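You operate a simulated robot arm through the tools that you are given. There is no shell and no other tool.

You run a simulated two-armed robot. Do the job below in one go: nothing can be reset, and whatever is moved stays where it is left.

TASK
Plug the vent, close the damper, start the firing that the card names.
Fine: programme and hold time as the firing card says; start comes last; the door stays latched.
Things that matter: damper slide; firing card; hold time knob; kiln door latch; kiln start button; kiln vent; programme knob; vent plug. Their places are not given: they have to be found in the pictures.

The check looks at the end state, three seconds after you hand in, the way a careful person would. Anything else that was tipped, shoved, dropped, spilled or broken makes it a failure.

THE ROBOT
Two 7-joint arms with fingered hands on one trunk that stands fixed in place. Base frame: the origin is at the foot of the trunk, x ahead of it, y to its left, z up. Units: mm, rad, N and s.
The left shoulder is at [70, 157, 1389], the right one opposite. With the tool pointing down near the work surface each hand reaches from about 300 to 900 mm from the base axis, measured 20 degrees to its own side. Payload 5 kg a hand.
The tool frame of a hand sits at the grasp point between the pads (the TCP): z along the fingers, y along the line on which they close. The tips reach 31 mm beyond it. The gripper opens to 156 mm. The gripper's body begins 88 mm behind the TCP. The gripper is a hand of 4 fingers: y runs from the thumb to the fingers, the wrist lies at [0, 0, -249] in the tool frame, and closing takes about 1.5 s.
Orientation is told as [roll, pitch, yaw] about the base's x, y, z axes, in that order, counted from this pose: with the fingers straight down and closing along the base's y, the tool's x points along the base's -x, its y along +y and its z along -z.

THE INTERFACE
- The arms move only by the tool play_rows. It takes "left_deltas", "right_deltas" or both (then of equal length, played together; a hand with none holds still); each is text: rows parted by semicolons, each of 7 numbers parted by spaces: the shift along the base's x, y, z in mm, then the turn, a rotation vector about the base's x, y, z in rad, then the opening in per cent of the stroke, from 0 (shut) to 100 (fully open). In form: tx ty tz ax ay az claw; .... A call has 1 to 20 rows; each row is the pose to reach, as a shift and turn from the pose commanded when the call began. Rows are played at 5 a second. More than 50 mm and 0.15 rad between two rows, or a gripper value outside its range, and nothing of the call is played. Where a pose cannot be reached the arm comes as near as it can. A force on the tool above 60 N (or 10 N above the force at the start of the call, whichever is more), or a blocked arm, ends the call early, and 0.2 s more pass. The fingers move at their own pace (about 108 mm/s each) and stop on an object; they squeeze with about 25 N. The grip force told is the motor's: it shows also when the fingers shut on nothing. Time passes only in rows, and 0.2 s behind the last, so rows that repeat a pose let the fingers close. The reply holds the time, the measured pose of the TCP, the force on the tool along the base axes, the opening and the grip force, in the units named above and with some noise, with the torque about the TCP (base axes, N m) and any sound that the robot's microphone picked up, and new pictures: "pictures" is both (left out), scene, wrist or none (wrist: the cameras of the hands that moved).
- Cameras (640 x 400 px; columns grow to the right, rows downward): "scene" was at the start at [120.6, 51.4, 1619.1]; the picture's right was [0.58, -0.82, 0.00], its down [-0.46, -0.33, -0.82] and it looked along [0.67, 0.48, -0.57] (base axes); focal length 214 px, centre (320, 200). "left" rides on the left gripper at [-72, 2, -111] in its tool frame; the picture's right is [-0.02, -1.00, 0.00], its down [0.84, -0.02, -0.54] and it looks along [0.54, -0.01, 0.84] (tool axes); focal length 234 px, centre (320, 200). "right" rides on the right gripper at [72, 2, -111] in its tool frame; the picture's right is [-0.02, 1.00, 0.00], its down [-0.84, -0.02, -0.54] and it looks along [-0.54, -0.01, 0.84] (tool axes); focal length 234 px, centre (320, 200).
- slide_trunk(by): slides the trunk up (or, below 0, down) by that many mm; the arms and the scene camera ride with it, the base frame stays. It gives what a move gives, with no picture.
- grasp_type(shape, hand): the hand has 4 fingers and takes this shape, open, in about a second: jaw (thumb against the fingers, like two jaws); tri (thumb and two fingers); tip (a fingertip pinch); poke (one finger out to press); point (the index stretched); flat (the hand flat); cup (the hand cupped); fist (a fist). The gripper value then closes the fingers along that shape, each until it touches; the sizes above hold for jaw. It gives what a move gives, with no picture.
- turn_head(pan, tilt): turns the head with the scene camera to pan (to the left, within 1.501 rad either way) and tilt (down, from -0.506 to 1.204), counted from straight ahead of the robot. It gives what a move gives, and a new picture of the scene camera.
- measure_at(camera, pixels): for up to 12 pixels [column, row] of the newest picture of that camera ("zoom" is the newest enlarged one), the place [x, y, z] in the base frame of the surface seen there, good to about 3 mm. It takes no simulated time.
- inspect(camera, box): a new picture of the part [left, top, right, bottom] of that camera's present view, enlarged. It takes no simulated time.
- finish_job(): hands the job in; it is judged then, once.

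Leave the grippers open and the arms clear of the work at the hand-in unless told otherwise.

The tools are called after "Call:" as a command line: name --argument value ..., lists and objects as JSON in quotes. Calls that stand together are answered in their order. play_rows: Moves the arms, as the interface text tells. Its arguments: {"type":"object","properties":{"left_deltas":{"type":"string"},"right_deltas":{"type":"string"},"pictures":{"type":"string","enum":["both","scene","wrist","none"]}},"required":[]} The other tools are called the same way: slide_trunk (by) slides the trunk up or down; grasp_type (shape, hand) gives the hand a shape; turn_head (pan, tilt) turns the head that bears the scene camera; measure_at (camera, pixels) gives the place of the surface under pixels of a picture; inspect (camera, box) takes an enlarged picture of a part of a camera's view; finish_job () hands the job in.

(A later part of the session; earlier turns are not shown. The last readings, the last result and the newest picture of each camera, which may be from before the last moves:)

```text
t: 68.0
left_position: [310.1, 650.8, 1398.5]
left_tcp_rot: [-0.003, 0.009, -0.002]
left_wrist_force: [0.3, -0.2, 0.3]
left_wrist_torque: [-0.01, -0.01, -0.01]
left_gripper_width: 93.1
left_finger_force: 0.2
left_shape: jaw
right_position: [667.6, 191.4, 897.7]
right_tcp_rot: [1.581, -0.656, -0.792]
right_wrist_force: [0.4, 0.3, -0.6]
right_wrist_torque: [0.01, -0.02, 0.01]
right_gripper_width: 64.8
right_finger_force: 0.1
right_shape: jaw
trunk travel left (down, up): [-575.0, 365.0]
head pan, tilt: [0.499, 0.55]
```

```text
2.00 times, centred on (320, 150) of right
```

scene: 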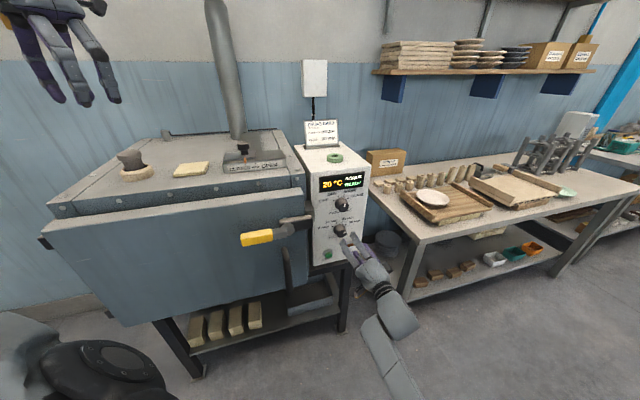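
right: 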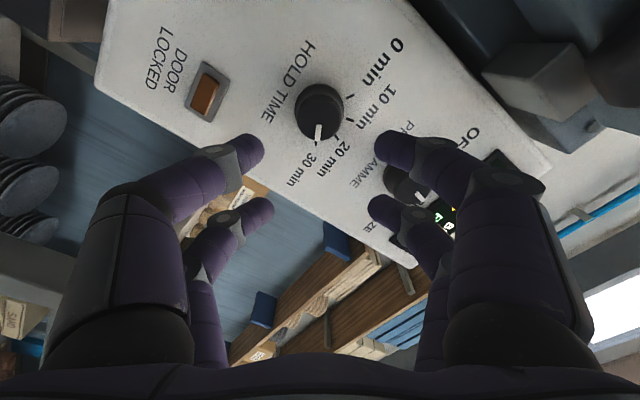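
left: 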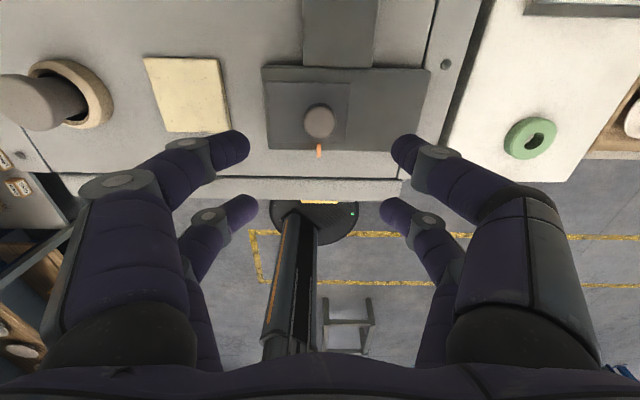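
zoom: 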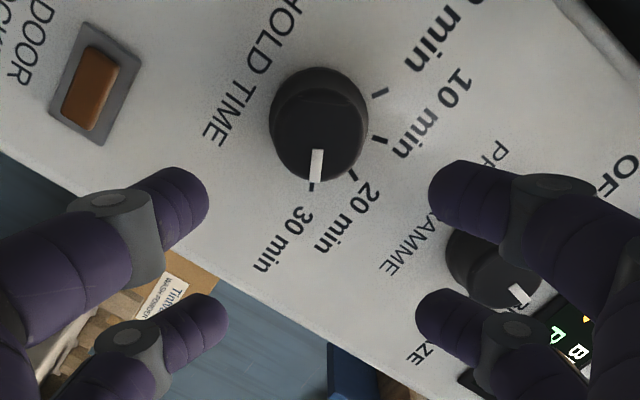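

The hold pointer is exactly on the 30 min tick. The programme pointer looks about 8–10° short of its BISQUE tick, so I'll centre it better. I'll move the hand up to a standoff in front of the programme knob with the same pinch geometry.

Call:
play_rows --right_deltas "0 0 30 0 0 0 42; 0 0 60 0 0 0 42; 0 0 90 0 0 0 42; 8 9 118 0 0 0 42; 22.2 23.9 118 0 0 0 42; 22.2 23.9 118 0 0 0 42; 22.2 23.9 118 0 0 0 42"

Call:
inspect --camera "right" --box '[260, 70, 380, 170]'

Call:
inspect --camera "scene" --box '[318, 185, 368, 240]'

```text
t: 69.6
left_position: [312.5, 650.6, 1398.8]
left_tcp_rot: [-0.002, 0.009, -0.004]
left_wrist_force: [-0.3, -0.3, -0.2]
left_wrist_torque: [-0.02, -0.01, 0.0]
left_gripper_width: 93.0
left_finger_force: 0.1
left_shape: jaw
right_position: [689.7, 217.6, 1014.8]
right_tcp_rot: [1.581, -0.654, -0.792]
right_wrist_force: [-0.2, 0.2, -1.0]
right_wrist_torque: [-0.02, -0.01, 0.03]
right_gripper_width: 64.9
right_finger_force: 0.0
right_shape: jaw
trunk travel left (down, up): [-575.0, 365.0]
head pan, tilt: [0.499, 0.55]
```

scene: 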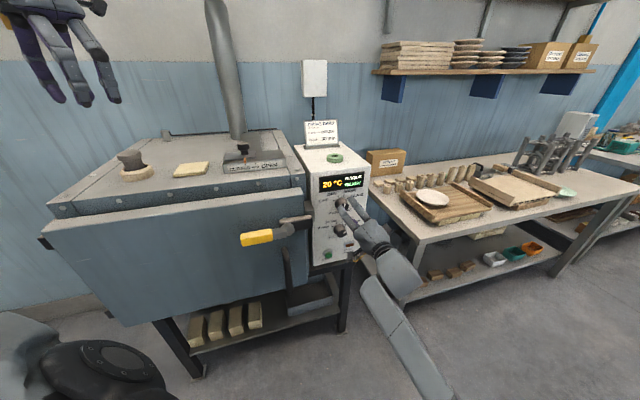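
right: 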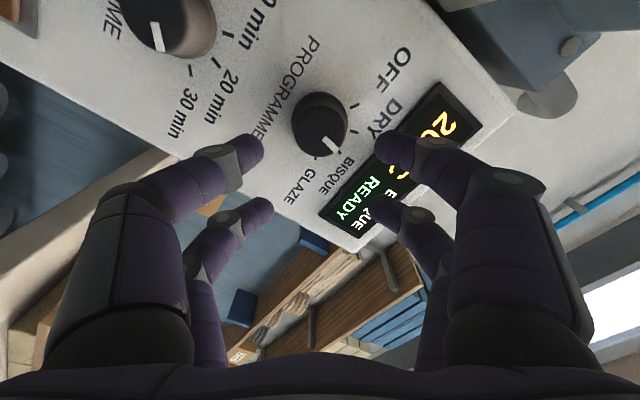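

```text
4.00 times, centred on (320, 120) of right
```

zoom: 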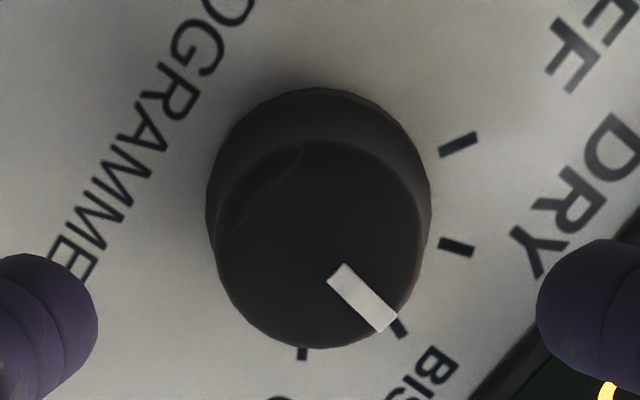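

```text
7.27 times, centred on (343, 212) of scene
```

zoom: 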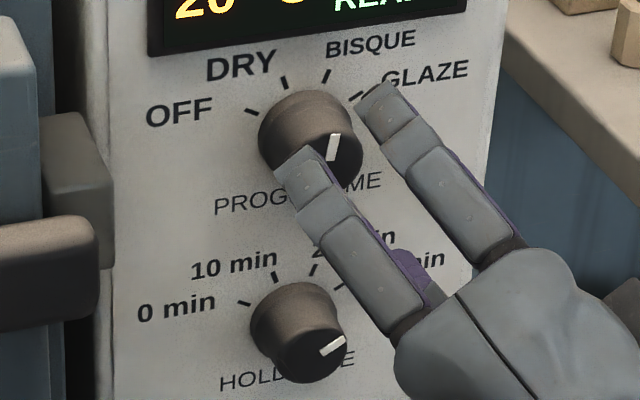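

The programme pointer is at about +8–10° and the BISQUE tick is at +20°. I'll approach, pinch the knob and turn it about 10° more clockwise.

Call:
play_rows --right_deltas "10 8 1.2 0 0 0 38; 20 17.5 1.2 0 0 0 36; 29 26.5 1.2 0 0 0 36; 36.8 34.4 1.2 0 0 0 36; 36.8 34.4 1.2 0 0 0 36; 36.8 34.4 1.2 0 0 0 20; 36.8 34.4 1.2 0 0 0 5; 36.8 34.4 1.2 0 0 0 0; 36.8 34.4 1.2 0 0 0 0; 36.8 34.4 1.2 0 0 0 0; 36.8 34.4 1.2 0 0 0 0"

Call:
inspect --camera "right" --box '[260, 90, 380, 200]'

Call:
inspect --camera "scene" --box '[310, 170, 380, 240]'

```text
t: 72.0
left_position: [312.0, 651.2, 1398.9]
left_tcp_rot: [-0.004, 0.007, -0.002]
left_wrist_force: [-0.5, -0.4, -0.5]
left_wrist_torque: [0.05, -0.03, 0.0]
left_gripper_width: 92.9
left_finger_force: 0.0
left_shape: jaw
right_position: [725.4, 249.6, 1017.0]
right_tcp_rot: [1.583, -0.657, -0.793]
right_wrist_force: [1.6, 0.8, 0.1]
right_wrist_torque: [-0.01, 0.01, -0.07]
right_gripper_width: 18.5
right_finger_force: 25.3
right_shape: jaw
trunk travel left (down, up): [-575.0, 365.0]
head pan, tilt: [0.499, 0.55]
```

scene: 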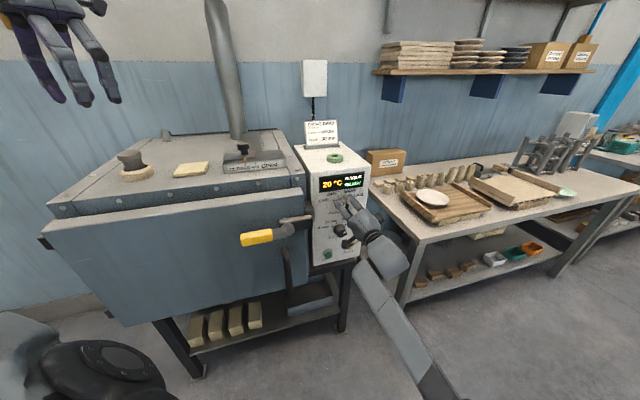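
right: 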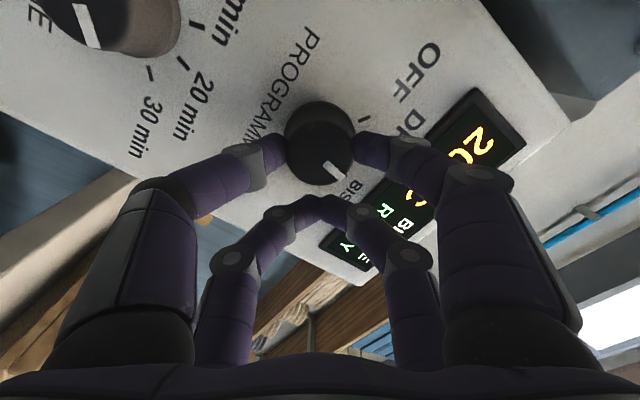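

```text
3.64 times, centred on (320, 145) of right
```

zoom: 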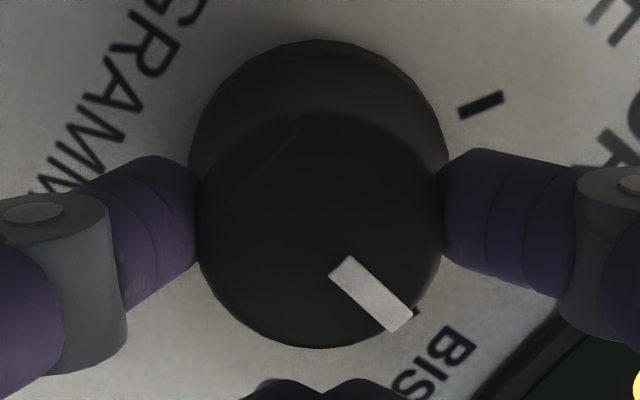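

```text
5.71 times, centred on (345, 205) of scene
```

zoom: 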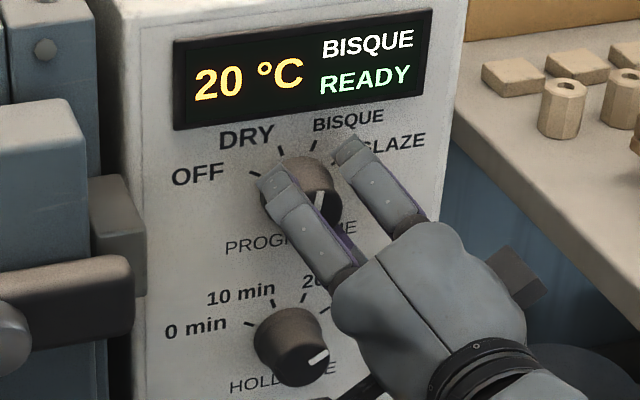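

A good pinch. Turning 0.185 rad (about 10.5°) clockwise around the knob axis.

Call:
play_rows --right_deltas "0.45 -0.45 -1.2 0.044 0.044 0 0; 0.9 -0.9 -2.4 0.087 0.087 0 0; 1.34 -1.34 -3.6 0.131 0.131 0 0; 1.34 -1.34 -3.6 0.131 0.131 0 0; 1.34 -1.34 -3.6 0.131 0.131 0 0"

Call:
inspect --camera "right" --box '[260, 90, 380, 200]'

Call:
inspect --camera "scene" --box '[310, 170, 380, 240]'

```text
t: 73.2
left_position: [313.6, 650.6, 1399.0]
left_tcp_rot: [-0.003, 0.009, -0.001]
left_wrist_force: [-0.7, 0.5, -0.7]
left_wrist_torque: [-0.03, 0.01, -0.01]
left_gripper_width: 93.0
left_finger_force: 0.1
left_shape: jaw
right_position: [726.5, 249.4, 1014.3]
right_tcp_rot: [1.58, -0.473, -0.791]
right_wrist_force: [3.4, 0.9, 3.1]
right_wrist_torque: [0.09, -0.02, -0.12]
right_gripper_width: 18.5
right_finger_force: 25.1
right_shape: jaw
trunk travel left (down, up): [-575.0, 365.0]
head pan, tilt: [0.499, 0.55]
```

scene: 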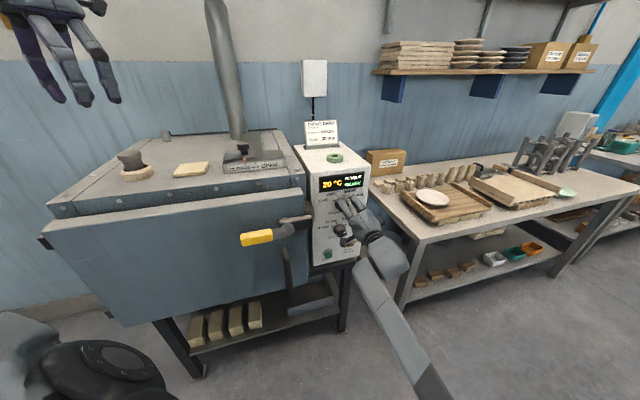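
right: 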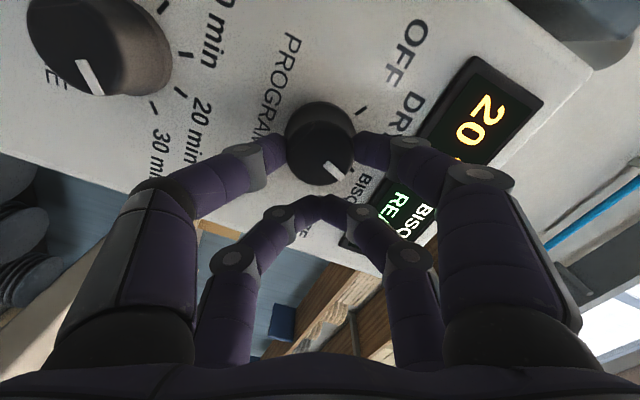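

```text
3.64 times, centred on (320, 145) of right
```

zoom: 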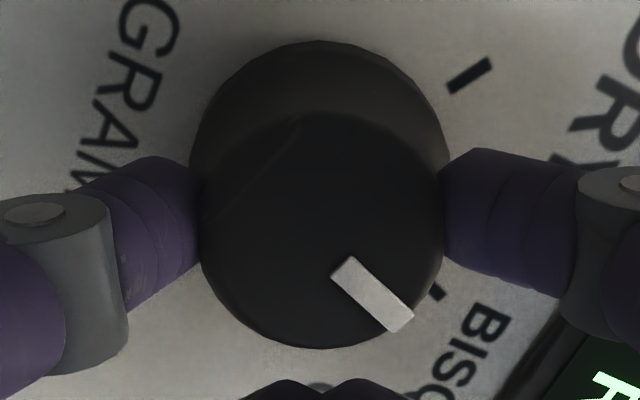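

```text
5.71 times, centred on (345, 205) of scene
```

zoom: 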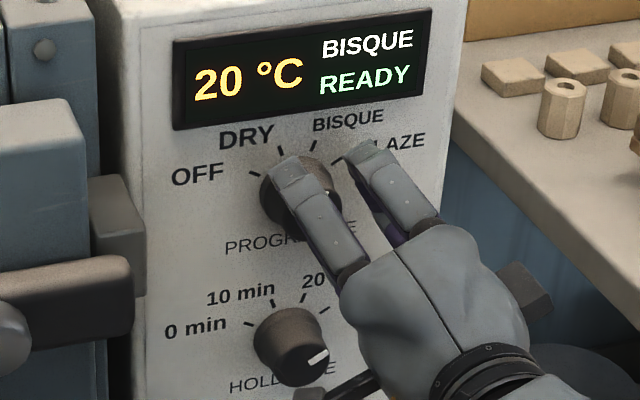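

The pointer followed the hand. Releasing, backing off and checking against the ticks.

Call:
play_rows --right_deltas "0 0 0 0 0 0 10; 0 0 0 0 0 0 30; 0 0 0 0 0 0 36; 0 0 0 0 0 0 36; -12 -12 0 0 0 0 36; -27 -27 0 0 0 0 38; -44 -44 0 0 0 0 42; -62 -62 0 0 0 0 42; -62 -62 -20 0 0 0 42; -62 -62 -60 0 0 0 42; -62 -62 -100 0 0 0 42; -62 -62 -130 0 0 0 42; -62 -62 -130 0 0 0 42"

Call:
inspect --camera "scene" --box '[318, 185, 368, 240]'

Call:
inspect --camera "scene" --box '[326, 190, 358, 215]'

```text
t: 76.0
left_position: [311.9, 651.1, 1398.8]
left_tcp_rot: [-0.004, 0.01, -0.003]
left_wrist_force: [0.3, -0.6, -0.4]
left_wrist_torque: [0.01, 0.02, 0.02]
left_gripper_width: 92.9
left_finger_force: 0.1
left_shape: jaw
right_position: [664.5, 187.5, 883.7]
right_tcp_rot: [1.581, -0.472, -0.793]
right_wrist_force: [0.2, -0.5, -0.1]
right_wrist_torque: [0.0, 0.02, -0.01]
right_gripper_width: 64.9
right_finger_force: 0.0
right_shape: jaw
trunk travel left (down, up): [-575.0, 365.0]
head pan, tilt: [0.499, 0.55]
```

scene: 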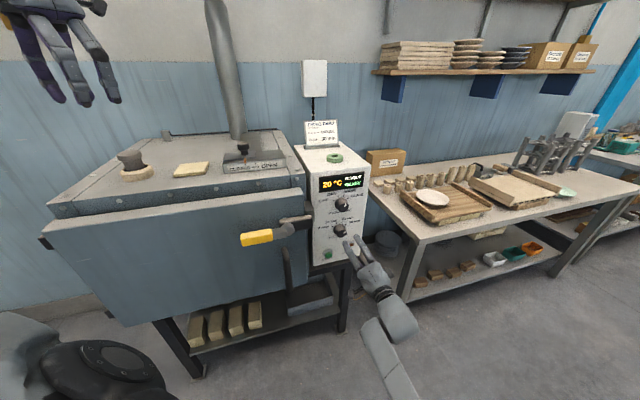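
right: 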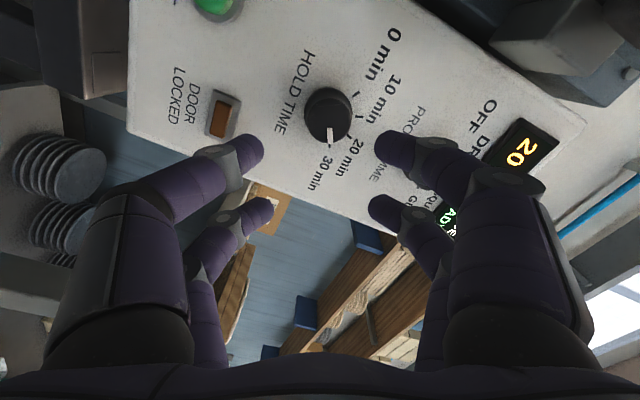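

```text
7.27 times, centred on (343, 212) of scene
```

zoom: 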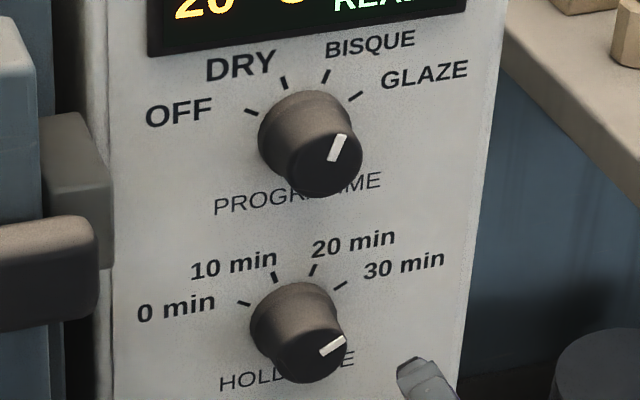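

```text
16.00 times, centred on (342, 202) of scene
```

zoom: 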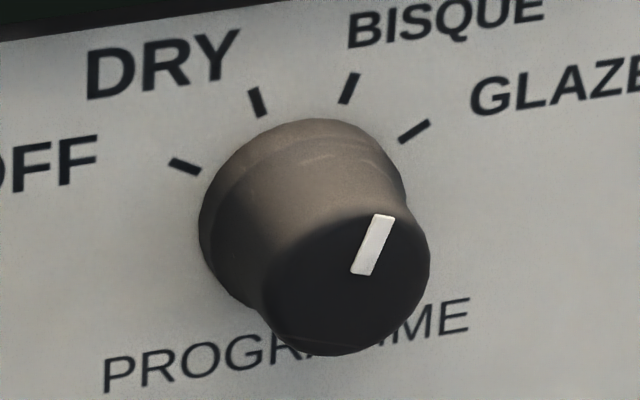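

Both pointers are on their ticks: BISQUE and 30 min. START comes last. I'll measure the button, and roll the hand back upright in front of it at a standoff.

Call:
inspect --camera "scene" --box '[312, 235, 352, 270]'

Call:
measure_at --camera "zoom" --pixels '[[270, 210], [270, 180], [270, 240], [240, 210], [300, 210], [260, 160], [220, 230], [400, 250], [255, 215], [285, 215], [265, 225], [265, 195]]'

Call:
play_rows --right_deltas "-5 0 -12 -0.097 -0.097 0 42; -10 0 -24 -0.194 -0.194 0 42; -15 5 -36 -0.291 -0.291 0 42; -20 10 -48 -0.388 -0.388 0 42; -25 15 -60 -0.486 -0.486 0 42; -30 20 -72 -0.583 -0.583 0 42; -34 26 -84 -0.68 -0.68 0 42; -38 32 -96 -0.777 -0.777 0 42; -44 38 -112 -0.777 -0.777 0 42; -44 38 -112 -0.777 -0.777 0 42"

Call:
grasp_type --hand "right" --shape "poke"

Call:
inspect --camera "right" --box '[0, 0, 640, 400]'

Call:
inspect --camera "scene" --box '[290, 190, 390, 280]'

```text
11.43 times, centred on (332, 252) of scene
```

zoom: 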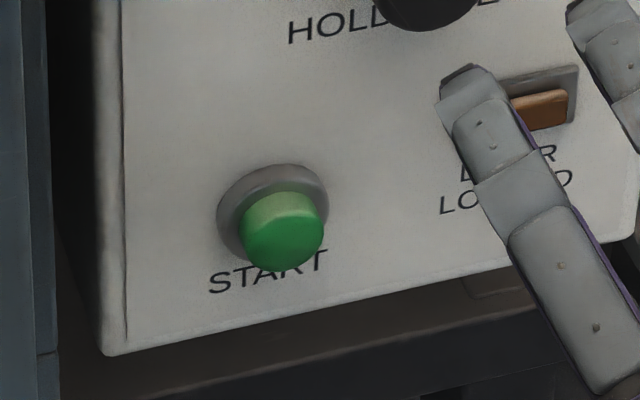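

```text
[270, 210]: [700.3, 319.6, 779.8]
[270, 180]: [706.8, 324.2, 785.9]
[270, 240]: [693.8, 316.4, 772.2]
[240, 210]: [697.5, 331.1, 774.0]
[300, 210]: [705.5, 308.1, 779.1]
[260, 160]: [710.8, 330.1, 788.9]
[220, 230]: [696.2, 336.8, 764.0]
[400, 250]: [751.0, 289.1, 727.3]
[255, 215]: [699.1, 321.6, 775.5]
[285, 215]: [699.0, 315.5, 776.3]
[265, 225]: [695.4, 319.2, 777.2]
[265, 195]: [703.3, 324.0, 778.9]
```

```text
t: 78.2
left_position: [311.9, 650.7, 1399.4]
left_tcp_rot: [-0.004, 0.008, -0.001]
left_wrist_force: [0.0, -0.5, 0.2]
left_wrist_torque: [0.02, 0.0, -0.04]
left_gripper_width: 93.0
left_finger_force: 0.0
left_shape: jaw
right_position: [622.6, 220.3, 767.9]
right_tcp_rot: [-1.718, -1.562, 2.507]
right_wrist_force: [-0.5, 0.0, 0.1]
right_wrist_torque: [-0.01, 0.0, 0.01]
right_gripper_width: 65.3
right_finger_force: 0.0
right_shape: jaw
trunk travel left (down, up): [-575.0, 365.0]
head pan, tilt: [0.499, 0.55]
```

scene: 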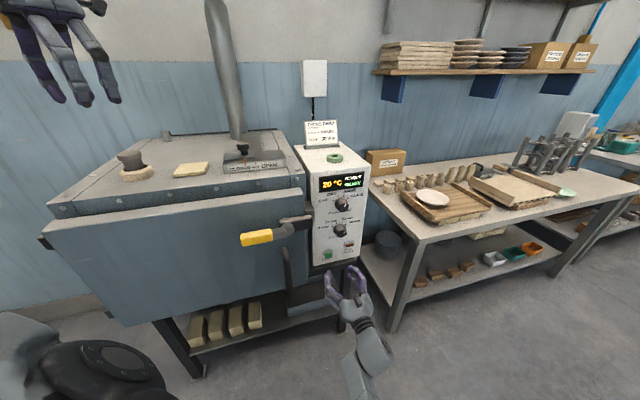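
right: 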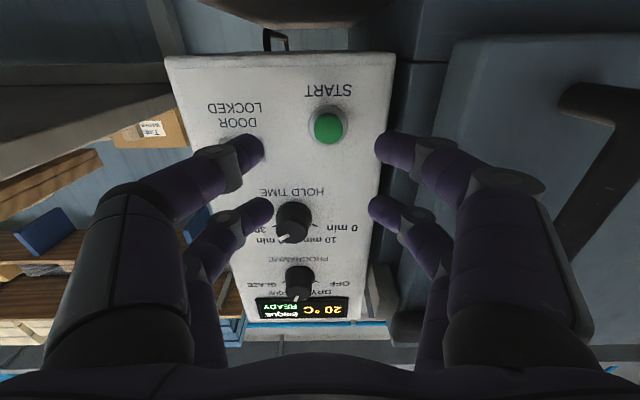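

```text
t: 79.1
left_position: [312.1, 651.1, 1399.2]
left_tcp_rot: [-0.004, 0.009, -0.002]
left_wrist_force: [1.0, -0.3, 0.7]
left_wrist_torque: [0.0, 0.0, -0.02]
left_gripper_width: 92.9
left_finger_force: 0.1
left_shape: jaw
right_position: [621.9, 221.9, 767.1]
right_tcp_rot: [-1.595, -1.565, 2.386]
right_wrist_force: [-0.1, 1.2, 1.0]
right_wrist_torque: [0.02, -0.01, 0.02]
right_gripper_width: 0.1
right_finger_force: 0.0
right_shape: poke
trunk travel left (down, up): [-575.0, 365.0]
head pan, tilt: [0.499, 0.55]
```

```text
1.00 times, centred on (320, 200) of right (not enlarged: the box is as wide or as high as the picture)
```

zoom: 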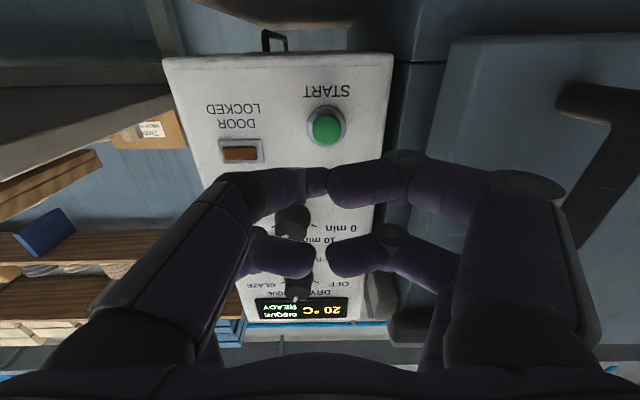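

```text
4.44 times, centred on (340, 235) of scene
```

zoom: 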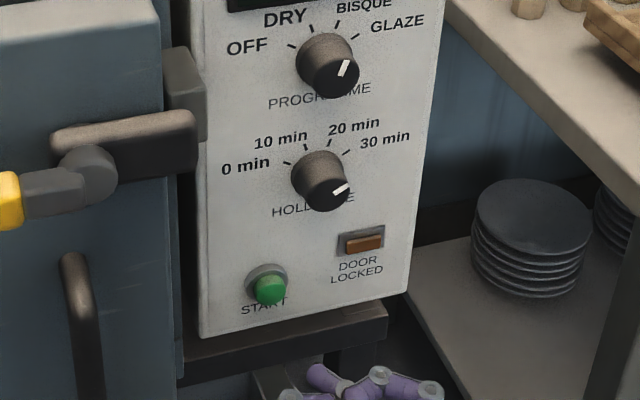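

The hand has taken the "poke" shape. I'll zoom in to find the outstretched fingertip.

Call:
inspect --camera "right" --box '[220, 90, 440, 310]'

Call:
inspect --camera "scene" --box '[320, 240, 390, 330]'

Call:
measure_at --camera "right" --pixels '[[335, 185], [350, 180], [315, 183], [300, 262], [335, 260], [326, 128], [327, 135], [317, 128], [337, 128], [328, 118], [240, 150], [400, 160]]'

```text
1.82 times, centred on (330, 200) of right
```

zoom: 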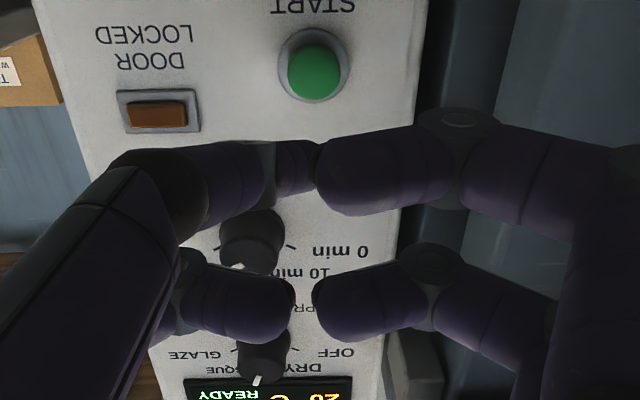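

```text
4.44 times, centred on (355, 285) of scene
```

zoom: 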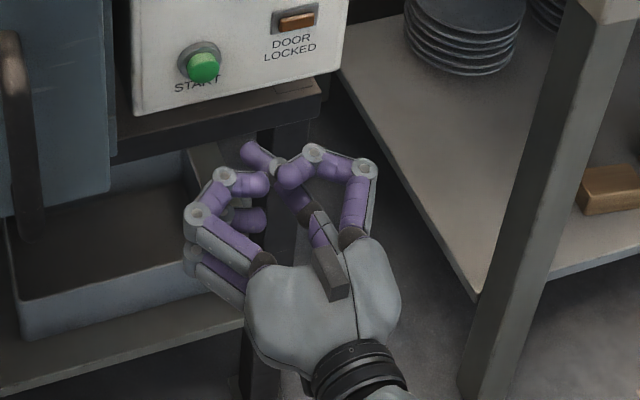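

```text
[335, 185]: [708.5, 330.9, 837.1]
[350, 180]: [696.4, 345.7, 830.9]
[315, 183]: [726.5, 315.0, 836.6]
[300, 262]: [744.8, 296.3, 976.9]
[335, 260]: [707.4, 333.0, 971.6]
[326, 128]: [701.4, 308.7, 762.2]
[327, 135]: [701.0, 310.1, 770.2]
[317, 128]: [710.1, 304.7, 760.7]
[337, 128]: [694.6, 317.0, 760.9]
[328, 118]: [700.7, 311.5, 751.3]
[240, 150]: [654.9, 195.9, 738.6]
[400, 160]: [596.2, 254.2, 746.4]
```

The extended finger seems to be the lower-right one. I'll refresh the pictures without moving, and measure its tip.

Call:
play_rows --right_deltas "0 0 0 0 0 0 0"

Call:
inspect --camera "scene" --box '[340, 260, 390, 310]'

Call:
measure_at --camera "zoom" --pixels '[[195, 145], [210, 150], [225, 165], [240, 180], [200, 155], [190, 140], [290, 200], [220, 220], [330, 160], [160, 210], [250, 180], [190, 150]]'

Call:
inspect --camera "right" --box '[260, 130, 380, 230]'

```text
t: 79.5
left_position: [311.6, 650.9, 1397.7]
left_tcp_rot: [-0.004, 0.008, -0.004]
left_wrist_force: [0.3, 0.1, 0.1]
left_wrist_torque: [0.03, -0.01, -0.01]
left_gripper_width: 93.2
left_finger_force: 0.0
left_shape: jaw
right_position: [621.7, 222.2, 766.5]
right_tcp_rot: [-1.493, -1.566, 2.286]
right_wrist_force: [0.3, -0.2, -0.1]
right_wrist_torque: [0.03, -0.01, 0.0]
right_gripper_width: 0.1
right_finger_force: 0.1
right_shape: poke
trunk travel left (down, up): [-575.0, 365.0]
head pan, tilt: [0.499, 0.55]
```

scene: 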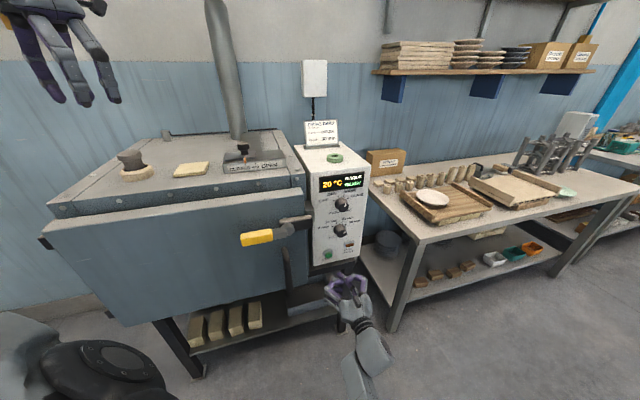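
right: 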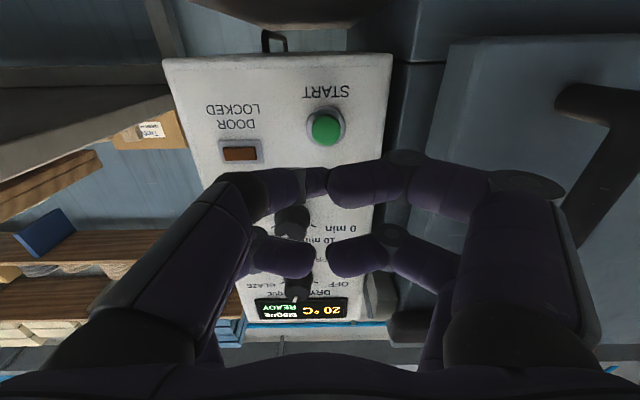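

```text
8.00 times, centred on (365, 285) of scene
```

zoom: 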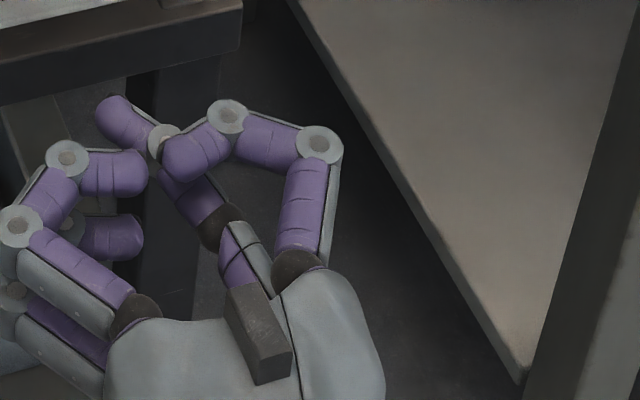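

```text
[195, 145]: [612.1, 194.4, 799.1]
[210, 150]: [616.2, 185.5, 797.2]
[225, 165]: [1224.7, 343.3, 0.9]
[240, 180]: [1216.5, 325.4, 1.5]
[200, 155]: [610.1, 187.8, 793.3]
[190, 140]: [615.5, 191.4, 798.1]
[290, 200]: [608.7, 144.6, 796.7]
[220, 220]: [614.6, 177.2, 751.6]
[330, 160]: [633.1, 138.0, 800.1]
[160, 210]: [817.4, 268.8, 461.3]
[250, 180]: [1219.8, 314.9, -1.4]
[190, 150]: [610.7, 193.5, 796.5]
```

```text
4.00 times, centred on (320, 180) of right
```

zoom: 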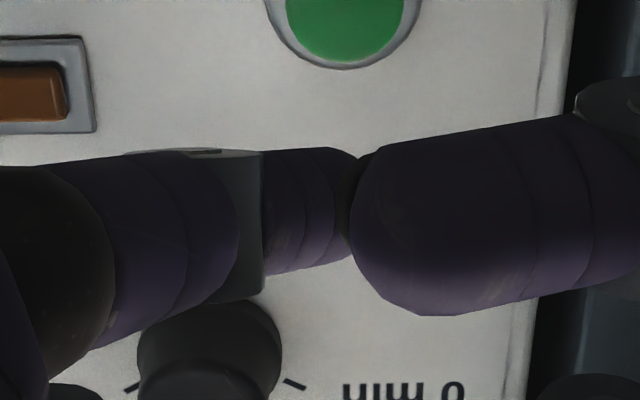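

The outstretched fingertip is at about (105,102) in the scene zoom. I'll measure it.

Call:
inspect --camera "scene" --box '[340, 260, 390, 310]'

Call:
measure_at --camera "zoom" --pixels '[[102, 105], [112, 102], [110, 115], [122, 118], [135, 120], [145, 135], [118, 130], [104, 112], [115, 98], [162, 140], [190, 200], [205, 215]]'

```text
8.00 times, centred on (365, 285) of scene
```

zoom: 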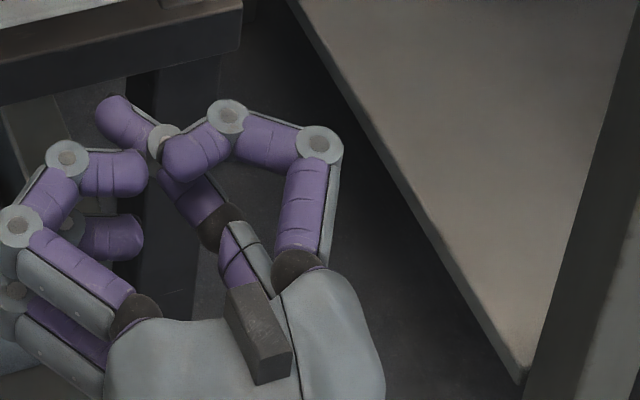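

```text
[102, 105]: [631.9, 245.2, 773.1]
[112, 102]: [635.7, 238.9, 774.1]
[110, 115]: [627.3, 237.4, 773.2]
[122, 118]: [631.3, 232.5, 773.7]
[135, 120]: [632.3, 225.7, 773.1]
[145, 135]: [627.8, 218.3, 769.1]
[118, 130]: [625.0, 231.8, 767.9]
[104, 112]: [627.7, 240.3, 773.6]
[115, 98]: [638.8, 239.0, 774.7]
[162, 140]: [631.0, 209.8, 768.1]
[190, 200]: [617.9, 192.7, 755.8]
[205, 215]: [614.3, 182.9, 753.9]
```

The fingertip is at about u=275, z≈765, s≈621, almost in line with the button (u≈272, z≈768, face at s≈714). I'll nudge by about 3 mm and advance to about 12 mm short of it.

Call:
play_rows --right_deltas "10 14 3 0 0 0 0; 24 28 3 0 0 0 0; 38 42 3 0 0 0 0; 48 52 3 0 0 0 0; 54 58 3 0 0 0 0; 54 58 3 0 0 0 0"

Call:
inspect --camera "scene" --box '[310, 235, 370, 285]'

Call:
inspect --camera "right" --box '[240, 80, 400, 220]'

```text
t: 80.5
left_position: [312.0, 650.3, 1398.1]
left_tcp_rot: [-0.004, 0.011, -0.001]
left_wrist_force: [-0.2, -0.1, 0.4]
left_wrist_torque: [-0.02, 0.01, -0.02]
left_gripper_width: 93.1
left_finger_force: 0.1
left_shape: jaw
right_position: [662.4, 194.1, 689.9]
right_tcp_rot: [-0.686, -1.421, 1.465]
right_wrist_force: [-0.5, -0.4, -0.1]
right_wrist_torque: [0.0, 0.01, 0.02]
right_gripper_width: 0.0
right_finger_force: 0.0
right_shape: poke
trunk travel left (down, up): [-575.0, 365.0]
head pan, tilt: [0.499, 0.55]
stopped in row 4 (right hand): the arm was blocked; the commanded pose is now the measured one
```

scene: 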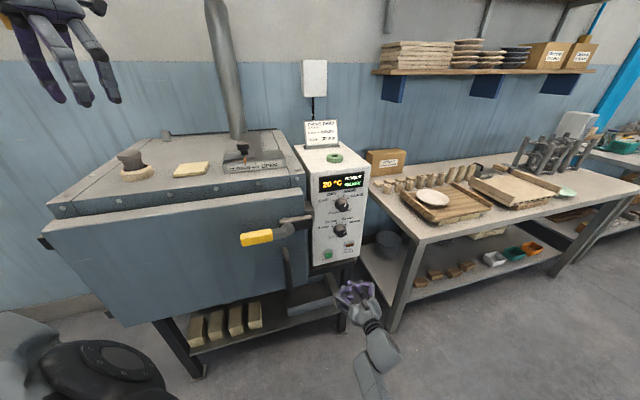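
right: 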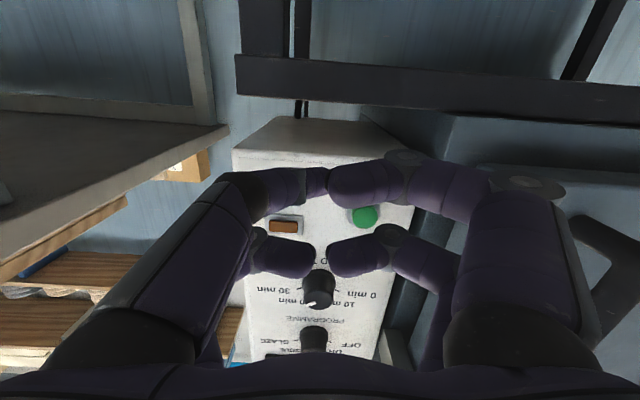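

```text
8.00 times, centred on (340, 260) of scene
```

zoom: 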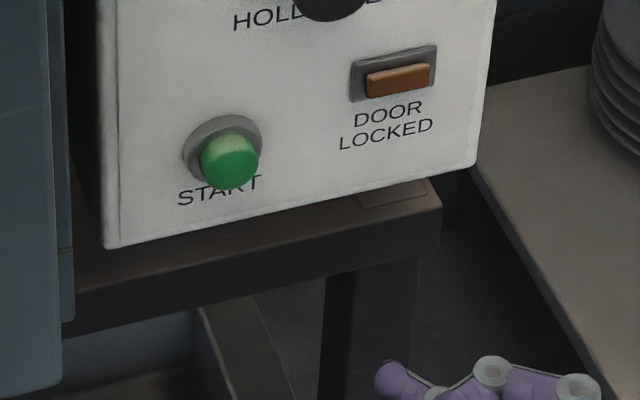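

```text
2.86 times, centred on (320, 150) of right
```

zoom: 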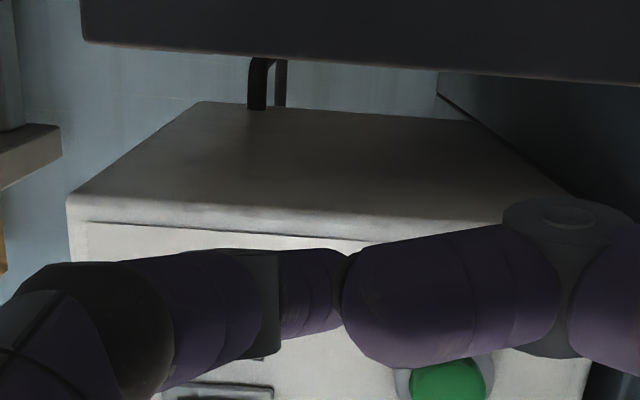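

The arm got blocked on the way, probably a joint limit at this low height, and the hand dipped. Nothing was touched: forces are about zero and the display is unchanged. I'll retract and level the hand, then look at the left arm before lowering the trunk.

Call:
play_rows --right_deltas "-25 -20 0 0 0 0 0; -50 -25 10 0.03 0 0 0; -60 -15 30 0.07 -0.006 0.002 0; -65 -5 55 0.11 -0.012 0.004 0; -65 2 76 0.149 -0.016 0.006 0; -65 2 76 0.149 -0.016 0.006 0"

Call:
turn_head --pan 1.2 --tilt 0.6

```text
t: 81.9
left_position: [312.9, 649.7, 1397.8]
left_tcp_rot: [-0.003, 0.009, -0.002]
left_wrist_force: [-0.2, -0.4, 0.2]
left_wrist_torque: [0.01, -0.03, 0.01]
left_gripper_width: 93.0
left_finger_force: 0.1
left_shape: jaw
right_position: [596.6, 198.1, 767.3]
right_tcp_rot: [2.527, -1.569, -1.745]
right_wrist_force: [0.3, 0.6, -0.6]
right_wrist_torque: [0.01, -0.01, 0.02]
right_gripper_width: 0.0
right_finger_force: 0.0
right_shape: poke
trunk travel left (down, up): [-575.0, 365.0]
head pan, tilt: [0.499, 0.55]
```

scene: 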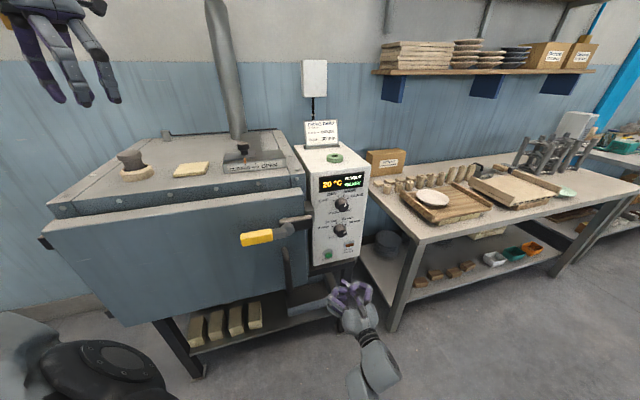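
right: 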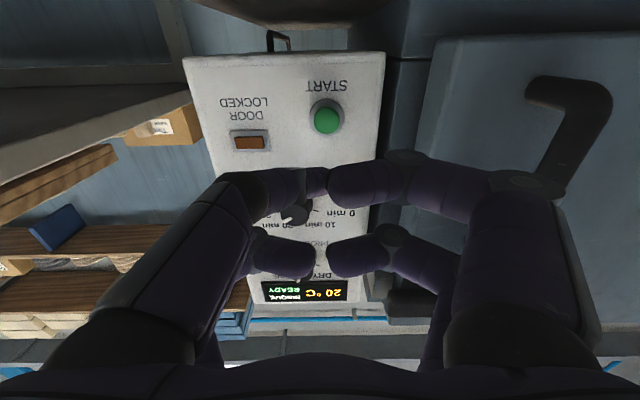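

```text
t: 83.0
left_position: [311.3, 651.0, 1399.3]
left_tcp_rot: [-0.003, 0.008, -0.001]
left_wrist_force: [-0.4, 0.5, 0.4]
left_wrist_torque: [0.0, -0.01, 0.0]
left_gripper_width: 93.1
left_finger_force: 0.1
left_shape: jaw
right_position: [597.5, 198.0, 766.8]
right_tcp_rot: [2.733, -1.569, -1.947]
right_wrist_force: [-0.7, 0.3, -0.8]
right_wrist_torque: [-0.02, 0.01, -0.01]
right_gripper_width: 0.2
right_finger_force: 0.1
right_shape: poke
trunk travel left (down, up): [-575.0, 365.0]
head pan, tilt: [1.201, 0.6]
```

scene: 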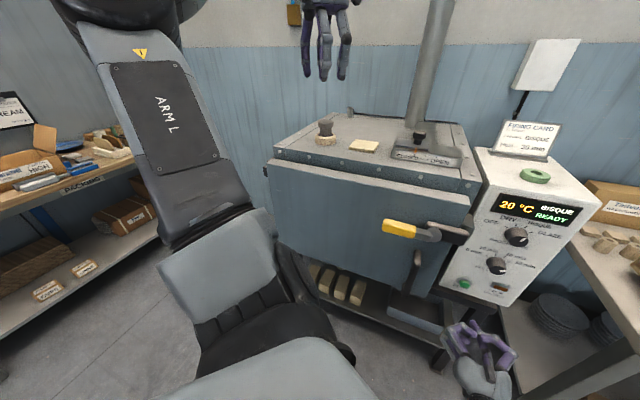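

The left elbow hangs low at about (215,240). I'll measure it against the kiln corner before sliding the trunk.

Call:
measure_at --camera "scene" --pixels '[[210, 215], [250, 240], [265, 215], [240, 280], [280, 250], [330, 340], [300, 290], [230, 160], [275, 205], [275, 150], [480, 195], [355, 360]]'

```text
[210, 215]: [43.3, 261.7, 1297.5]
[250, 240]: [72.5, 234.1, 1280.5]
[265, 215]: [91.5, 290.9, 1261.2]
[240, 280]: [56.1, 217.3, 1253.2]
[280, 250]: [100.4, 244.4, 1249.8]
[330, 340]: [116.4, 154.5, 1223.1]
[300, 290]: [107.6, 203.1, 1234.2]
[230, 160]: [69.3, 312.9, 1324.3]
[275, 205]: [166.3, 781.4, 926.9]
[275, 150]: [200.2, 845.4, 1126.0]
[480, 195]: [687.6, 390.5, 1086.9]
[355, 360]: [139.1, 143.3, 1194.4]
```

The left arm's parts are all near the body at z>1190, so a further 120 mm of lowering keeps everything clear. I'll lower the trunk and turn the head back to the panel.

Call:
slide_trunk --by -120

Call:
turn_head --pan 0.45 --tilt 0.5

```text
t: 84.5
left_position: [311.5, 650.3, 1279.0]
left_tcp_rot: [-0.004, 0.01, 0.0]
left_wrist_force: [0.0, -0.1, 0.0]
left_wrist_torque: [-0.03, -0.03, 0.02]
left_gripper_width: 93.2
left_finger_force: 0.1
left_shape: jaw
right_position: [595.8, 196.7, 647.0]
right_tcp_rot: [2.819, -1.568, -2.034]
right_wrist_force: [-0.9, -0.3, -0.6]
right_wrist_torque: [0.02, 0.0, -0.02]
right_gripper_width: 0.1
right_finger_force: 0.0
right_shape: poke
trunk travel left (down, up): [-455.0, 485.0]
head pan, tilt: [1.201, 0.6]
```

```text
t: 85.5
left_position: [311.3, 650.6, 1278.9]
left_tcp_rot: [-0.004, 0.01, -0.001]
left_wrist_force: [0.1, -0.1, 0.4]
left_wrist_torque: [-0.04, 0.0, 0.0]
left_gripper_width: 93.1
left_finger_force: 0.0
left_shape: jaw
right_position: [597.1, 197.6, 647.8]
right_tcp_rot: [2.754, -1.57, -1.966]
right_wrist_force: [-0.2, 0.1, -0.5]
right_wrist_torque: [0.02, -0.02, 0.0]
right_gripper_width: 0.1
right_finger_force: 0.0
right_shape: poke
trunk travel left (down, up): [-455.0, 485.0]
head pan, tilt: [0.45, 0.499]
```

scene: 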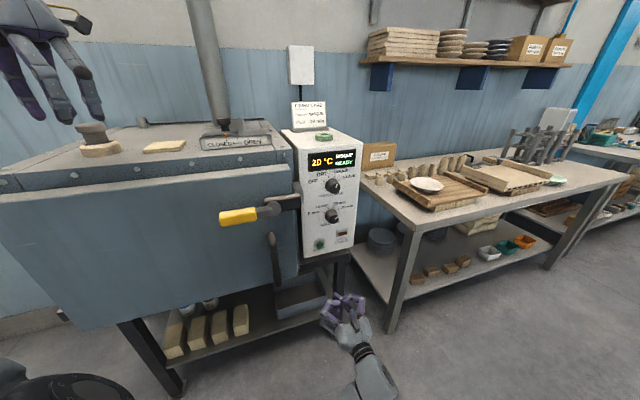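

Now I'll raise the right hand back to button height, still at the standoff, and re-measure the button and fingertip from this more frontal view.

Call:
play_rows --right_deltas "0 0 30 0 0 0 0; 0 0 60 0 0 0 0; 0 0 90 0 0 0 0; 0 0 121 0 0 0 0; 0 0 121 0 0 0 0"

Call:
inspect --camera "scene" --box '[300, 225, 360, 270]'

Call:
inspect --camera "scene" --box '[310, 230, 390, 310]'

```text
t: 86.8
left_position: [310.6, 650.4, 1279.7]
left_tcp_rot: [-0.005, 0.009, -0.001]
left_wrist_force: [0.7, 1.1, 0.5]
left_wrist_torque: [0.01, -0.03, -0.03]
left_gripper_width: 93.3
left_finger_force: 0.1
left_shape: jaw
right_position: [596.0, 197.3, 768.1]
right_tcp_rot: [2.373, -1.57, -1.587]
right_wrist_force: [-0.3, 0.7, -1.9]
right_wrist_torque: [-0.01, 0.0, 0.0]
right_gripper_width: 0.0
right_finger_force: 0.1
right_shape: poke
trunk travel left (down, up): [-455.0, 485.0]
head pan, tilt: [0.45, 0.499]
```

scene: 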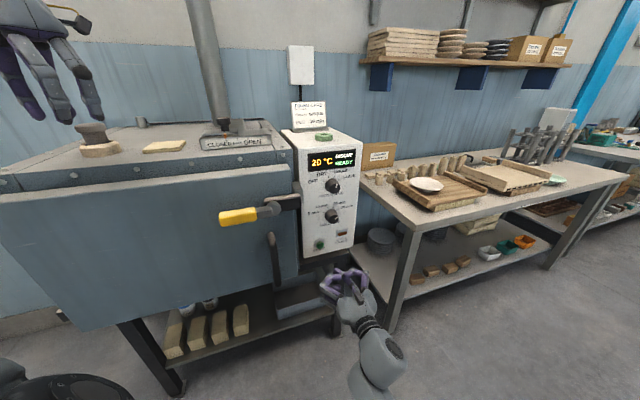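
right: 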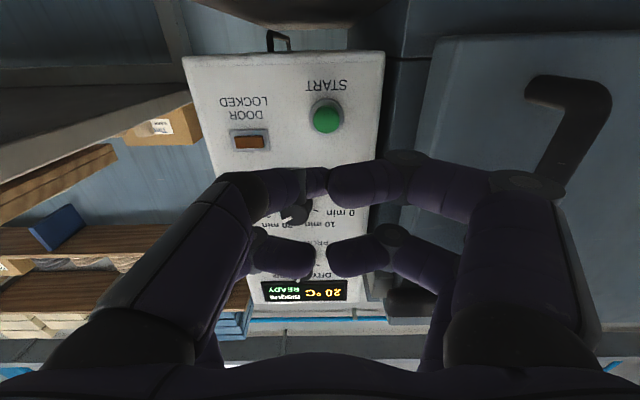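

```text
8.89 times, centred on (330, 248) of scene
```

zoom: 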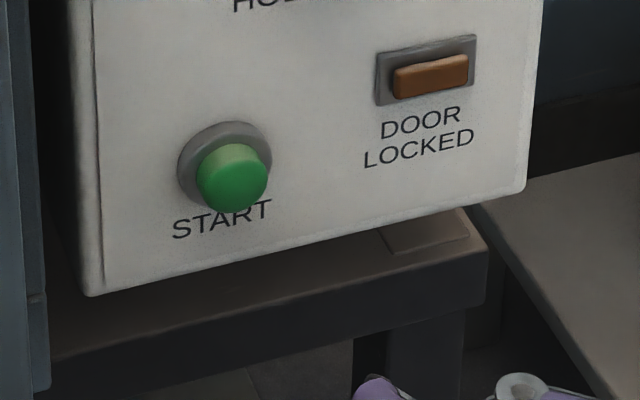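

```text
5.00 times, centred on (350, 270) of scene
```

zoom: 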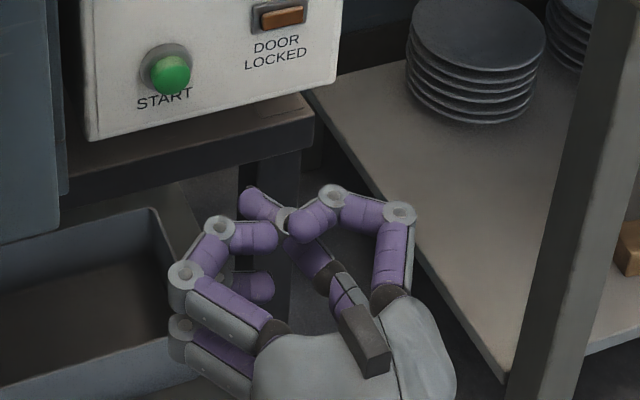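

Call:
measure_at --camera "zoom" --pixels '[[170, 75], [170, 68], [160, 75], [182, 75], [172, 84], [248, 192], [255, 195], [248, 200], [265, 205], [275, 210], [258, 212], [290, 220]]'

Call:
inspect --camera "right" --box '[260, 80, 380, 210]'

Call:
measure_at --camera "right" --pixels '[[326, 118], [326, 126], [319, 120], [333, 120], [326, 112], [315, 180], [320, 185], [322, 178], [310, 180], [345, 185], [325, 182], [318, 175]]'

```text
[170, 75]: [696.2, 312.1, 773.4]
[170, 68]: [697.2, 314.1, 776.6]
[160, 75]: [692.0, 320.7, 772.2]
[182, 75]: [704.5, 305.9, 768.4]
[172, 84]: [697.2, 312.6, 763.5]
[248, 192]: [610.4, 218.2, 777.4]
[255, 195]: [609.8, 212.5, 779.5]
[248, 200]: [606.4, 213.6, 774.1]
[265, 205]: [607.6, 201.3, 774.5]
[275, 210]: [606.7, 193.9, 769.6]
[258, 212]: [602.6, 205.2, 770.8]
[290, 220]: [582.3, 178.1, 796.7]
```

```text
3.08 times, centred on (320, 145) of right
```

zoom: 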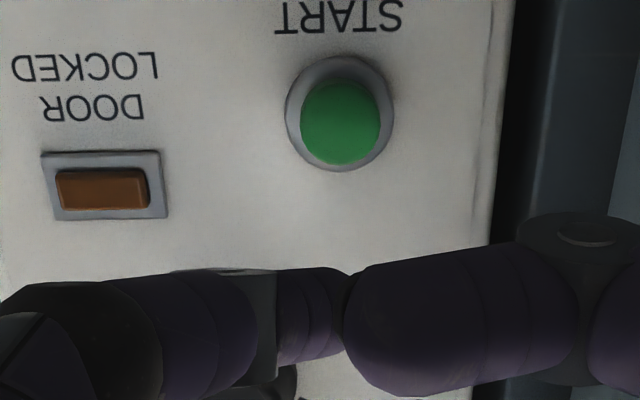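

```text
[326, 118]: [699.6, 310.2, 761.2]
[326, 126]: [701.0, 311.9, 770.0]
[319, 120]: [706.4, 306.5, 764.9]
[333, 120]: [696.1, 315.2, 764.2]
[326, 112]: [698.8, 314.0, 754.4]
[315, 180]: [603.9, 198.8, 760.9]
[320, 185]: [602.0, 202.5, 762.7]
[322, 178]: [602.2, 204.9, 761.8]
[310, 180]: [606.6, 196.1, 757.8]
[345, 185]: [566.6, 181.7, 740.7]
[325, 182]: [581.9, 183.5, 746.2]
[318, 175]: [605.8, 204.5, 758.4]
```

The fingertip is at u≈277, z≈768, and the button at u≈273.5, z≈767. I'll advance 105 mm with a 3 mm sideways nudge, stopping short of the button.

Call:
play_rows --right_deltas "13 16 -1 0 0 0 0; 27 31 -1 0 0 0 0; 41 45 -1 0 0 0 0; 55 59 -1 0 0 0 0; 66 70 -1 0 0 0 0; 72 76 -1 0 0 0 0; 72 76 -1 0 0 0 0"

Call:
inspect --camera "scene" --box '[300, 225, 360, 280]'

Call:
inspect --camera "right" --box '[240, 80, 400, 220]'

```text
t: 88.3
left_position: [311.8, 650.1, 1279.0]
left_tcp_rot: [-0.002, 0.008, -0.002]
left_wrist_force: [0.2, 0.1, 0.6]
left_wrist_torque: [0.04, 0.0, 0.01]
left_gripper_width: 93.2
left_finger_force: 0.1
left_shape: jaw
right_position: [668.7, 272.3, 766.3]
right_tcp_rot: [2.896, -1.569, -2.11]
right_wrist_force: [0.4, -0.2, 0.8]
right_wrist_torque: [0.01, 0.01, -0.03]
right_gripper_width: 0.1
right_finger_force: 0.0
right_shape: poke
trunk travel left (down, up): [-455.0, 485.0]
head pan, tilt: [0.45, 0.499]
```

scene: 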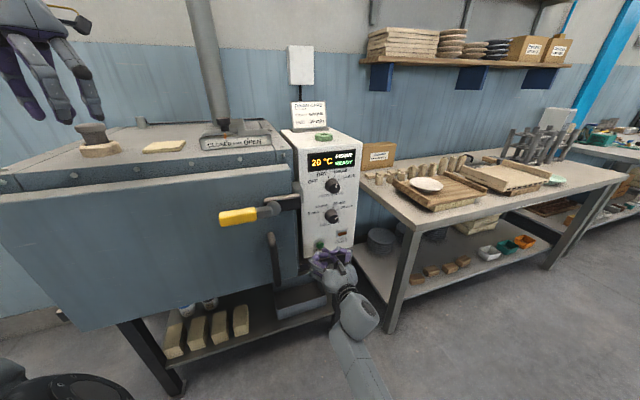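
right: 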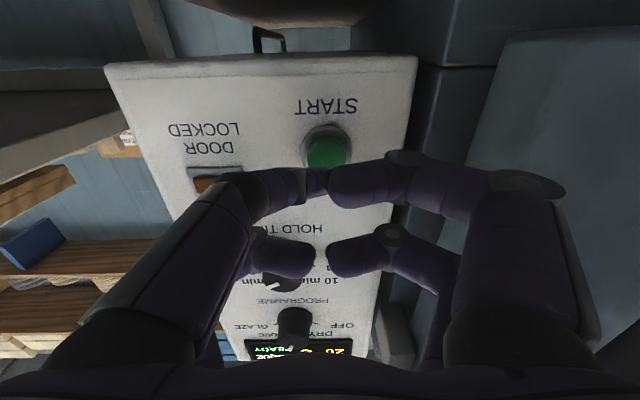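

```text
7.27 times, centred on (330, 252) of scene
```

zoom: 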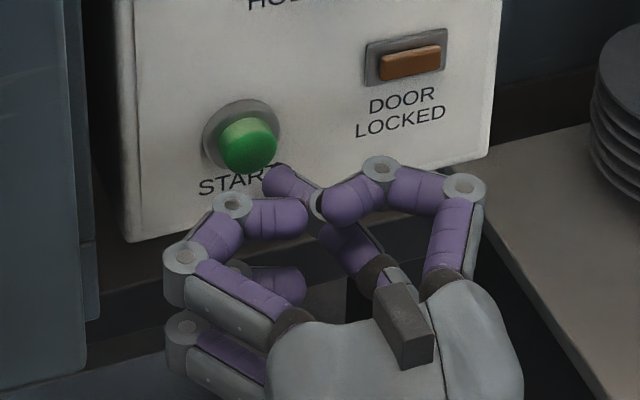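

```text
2.86 times, centred on (320, 150) of right
```

zoom: 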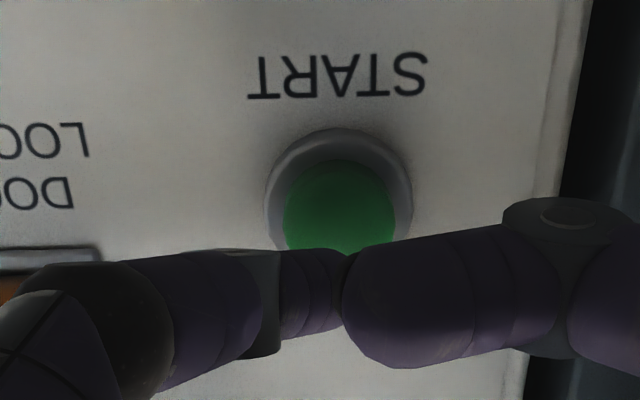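

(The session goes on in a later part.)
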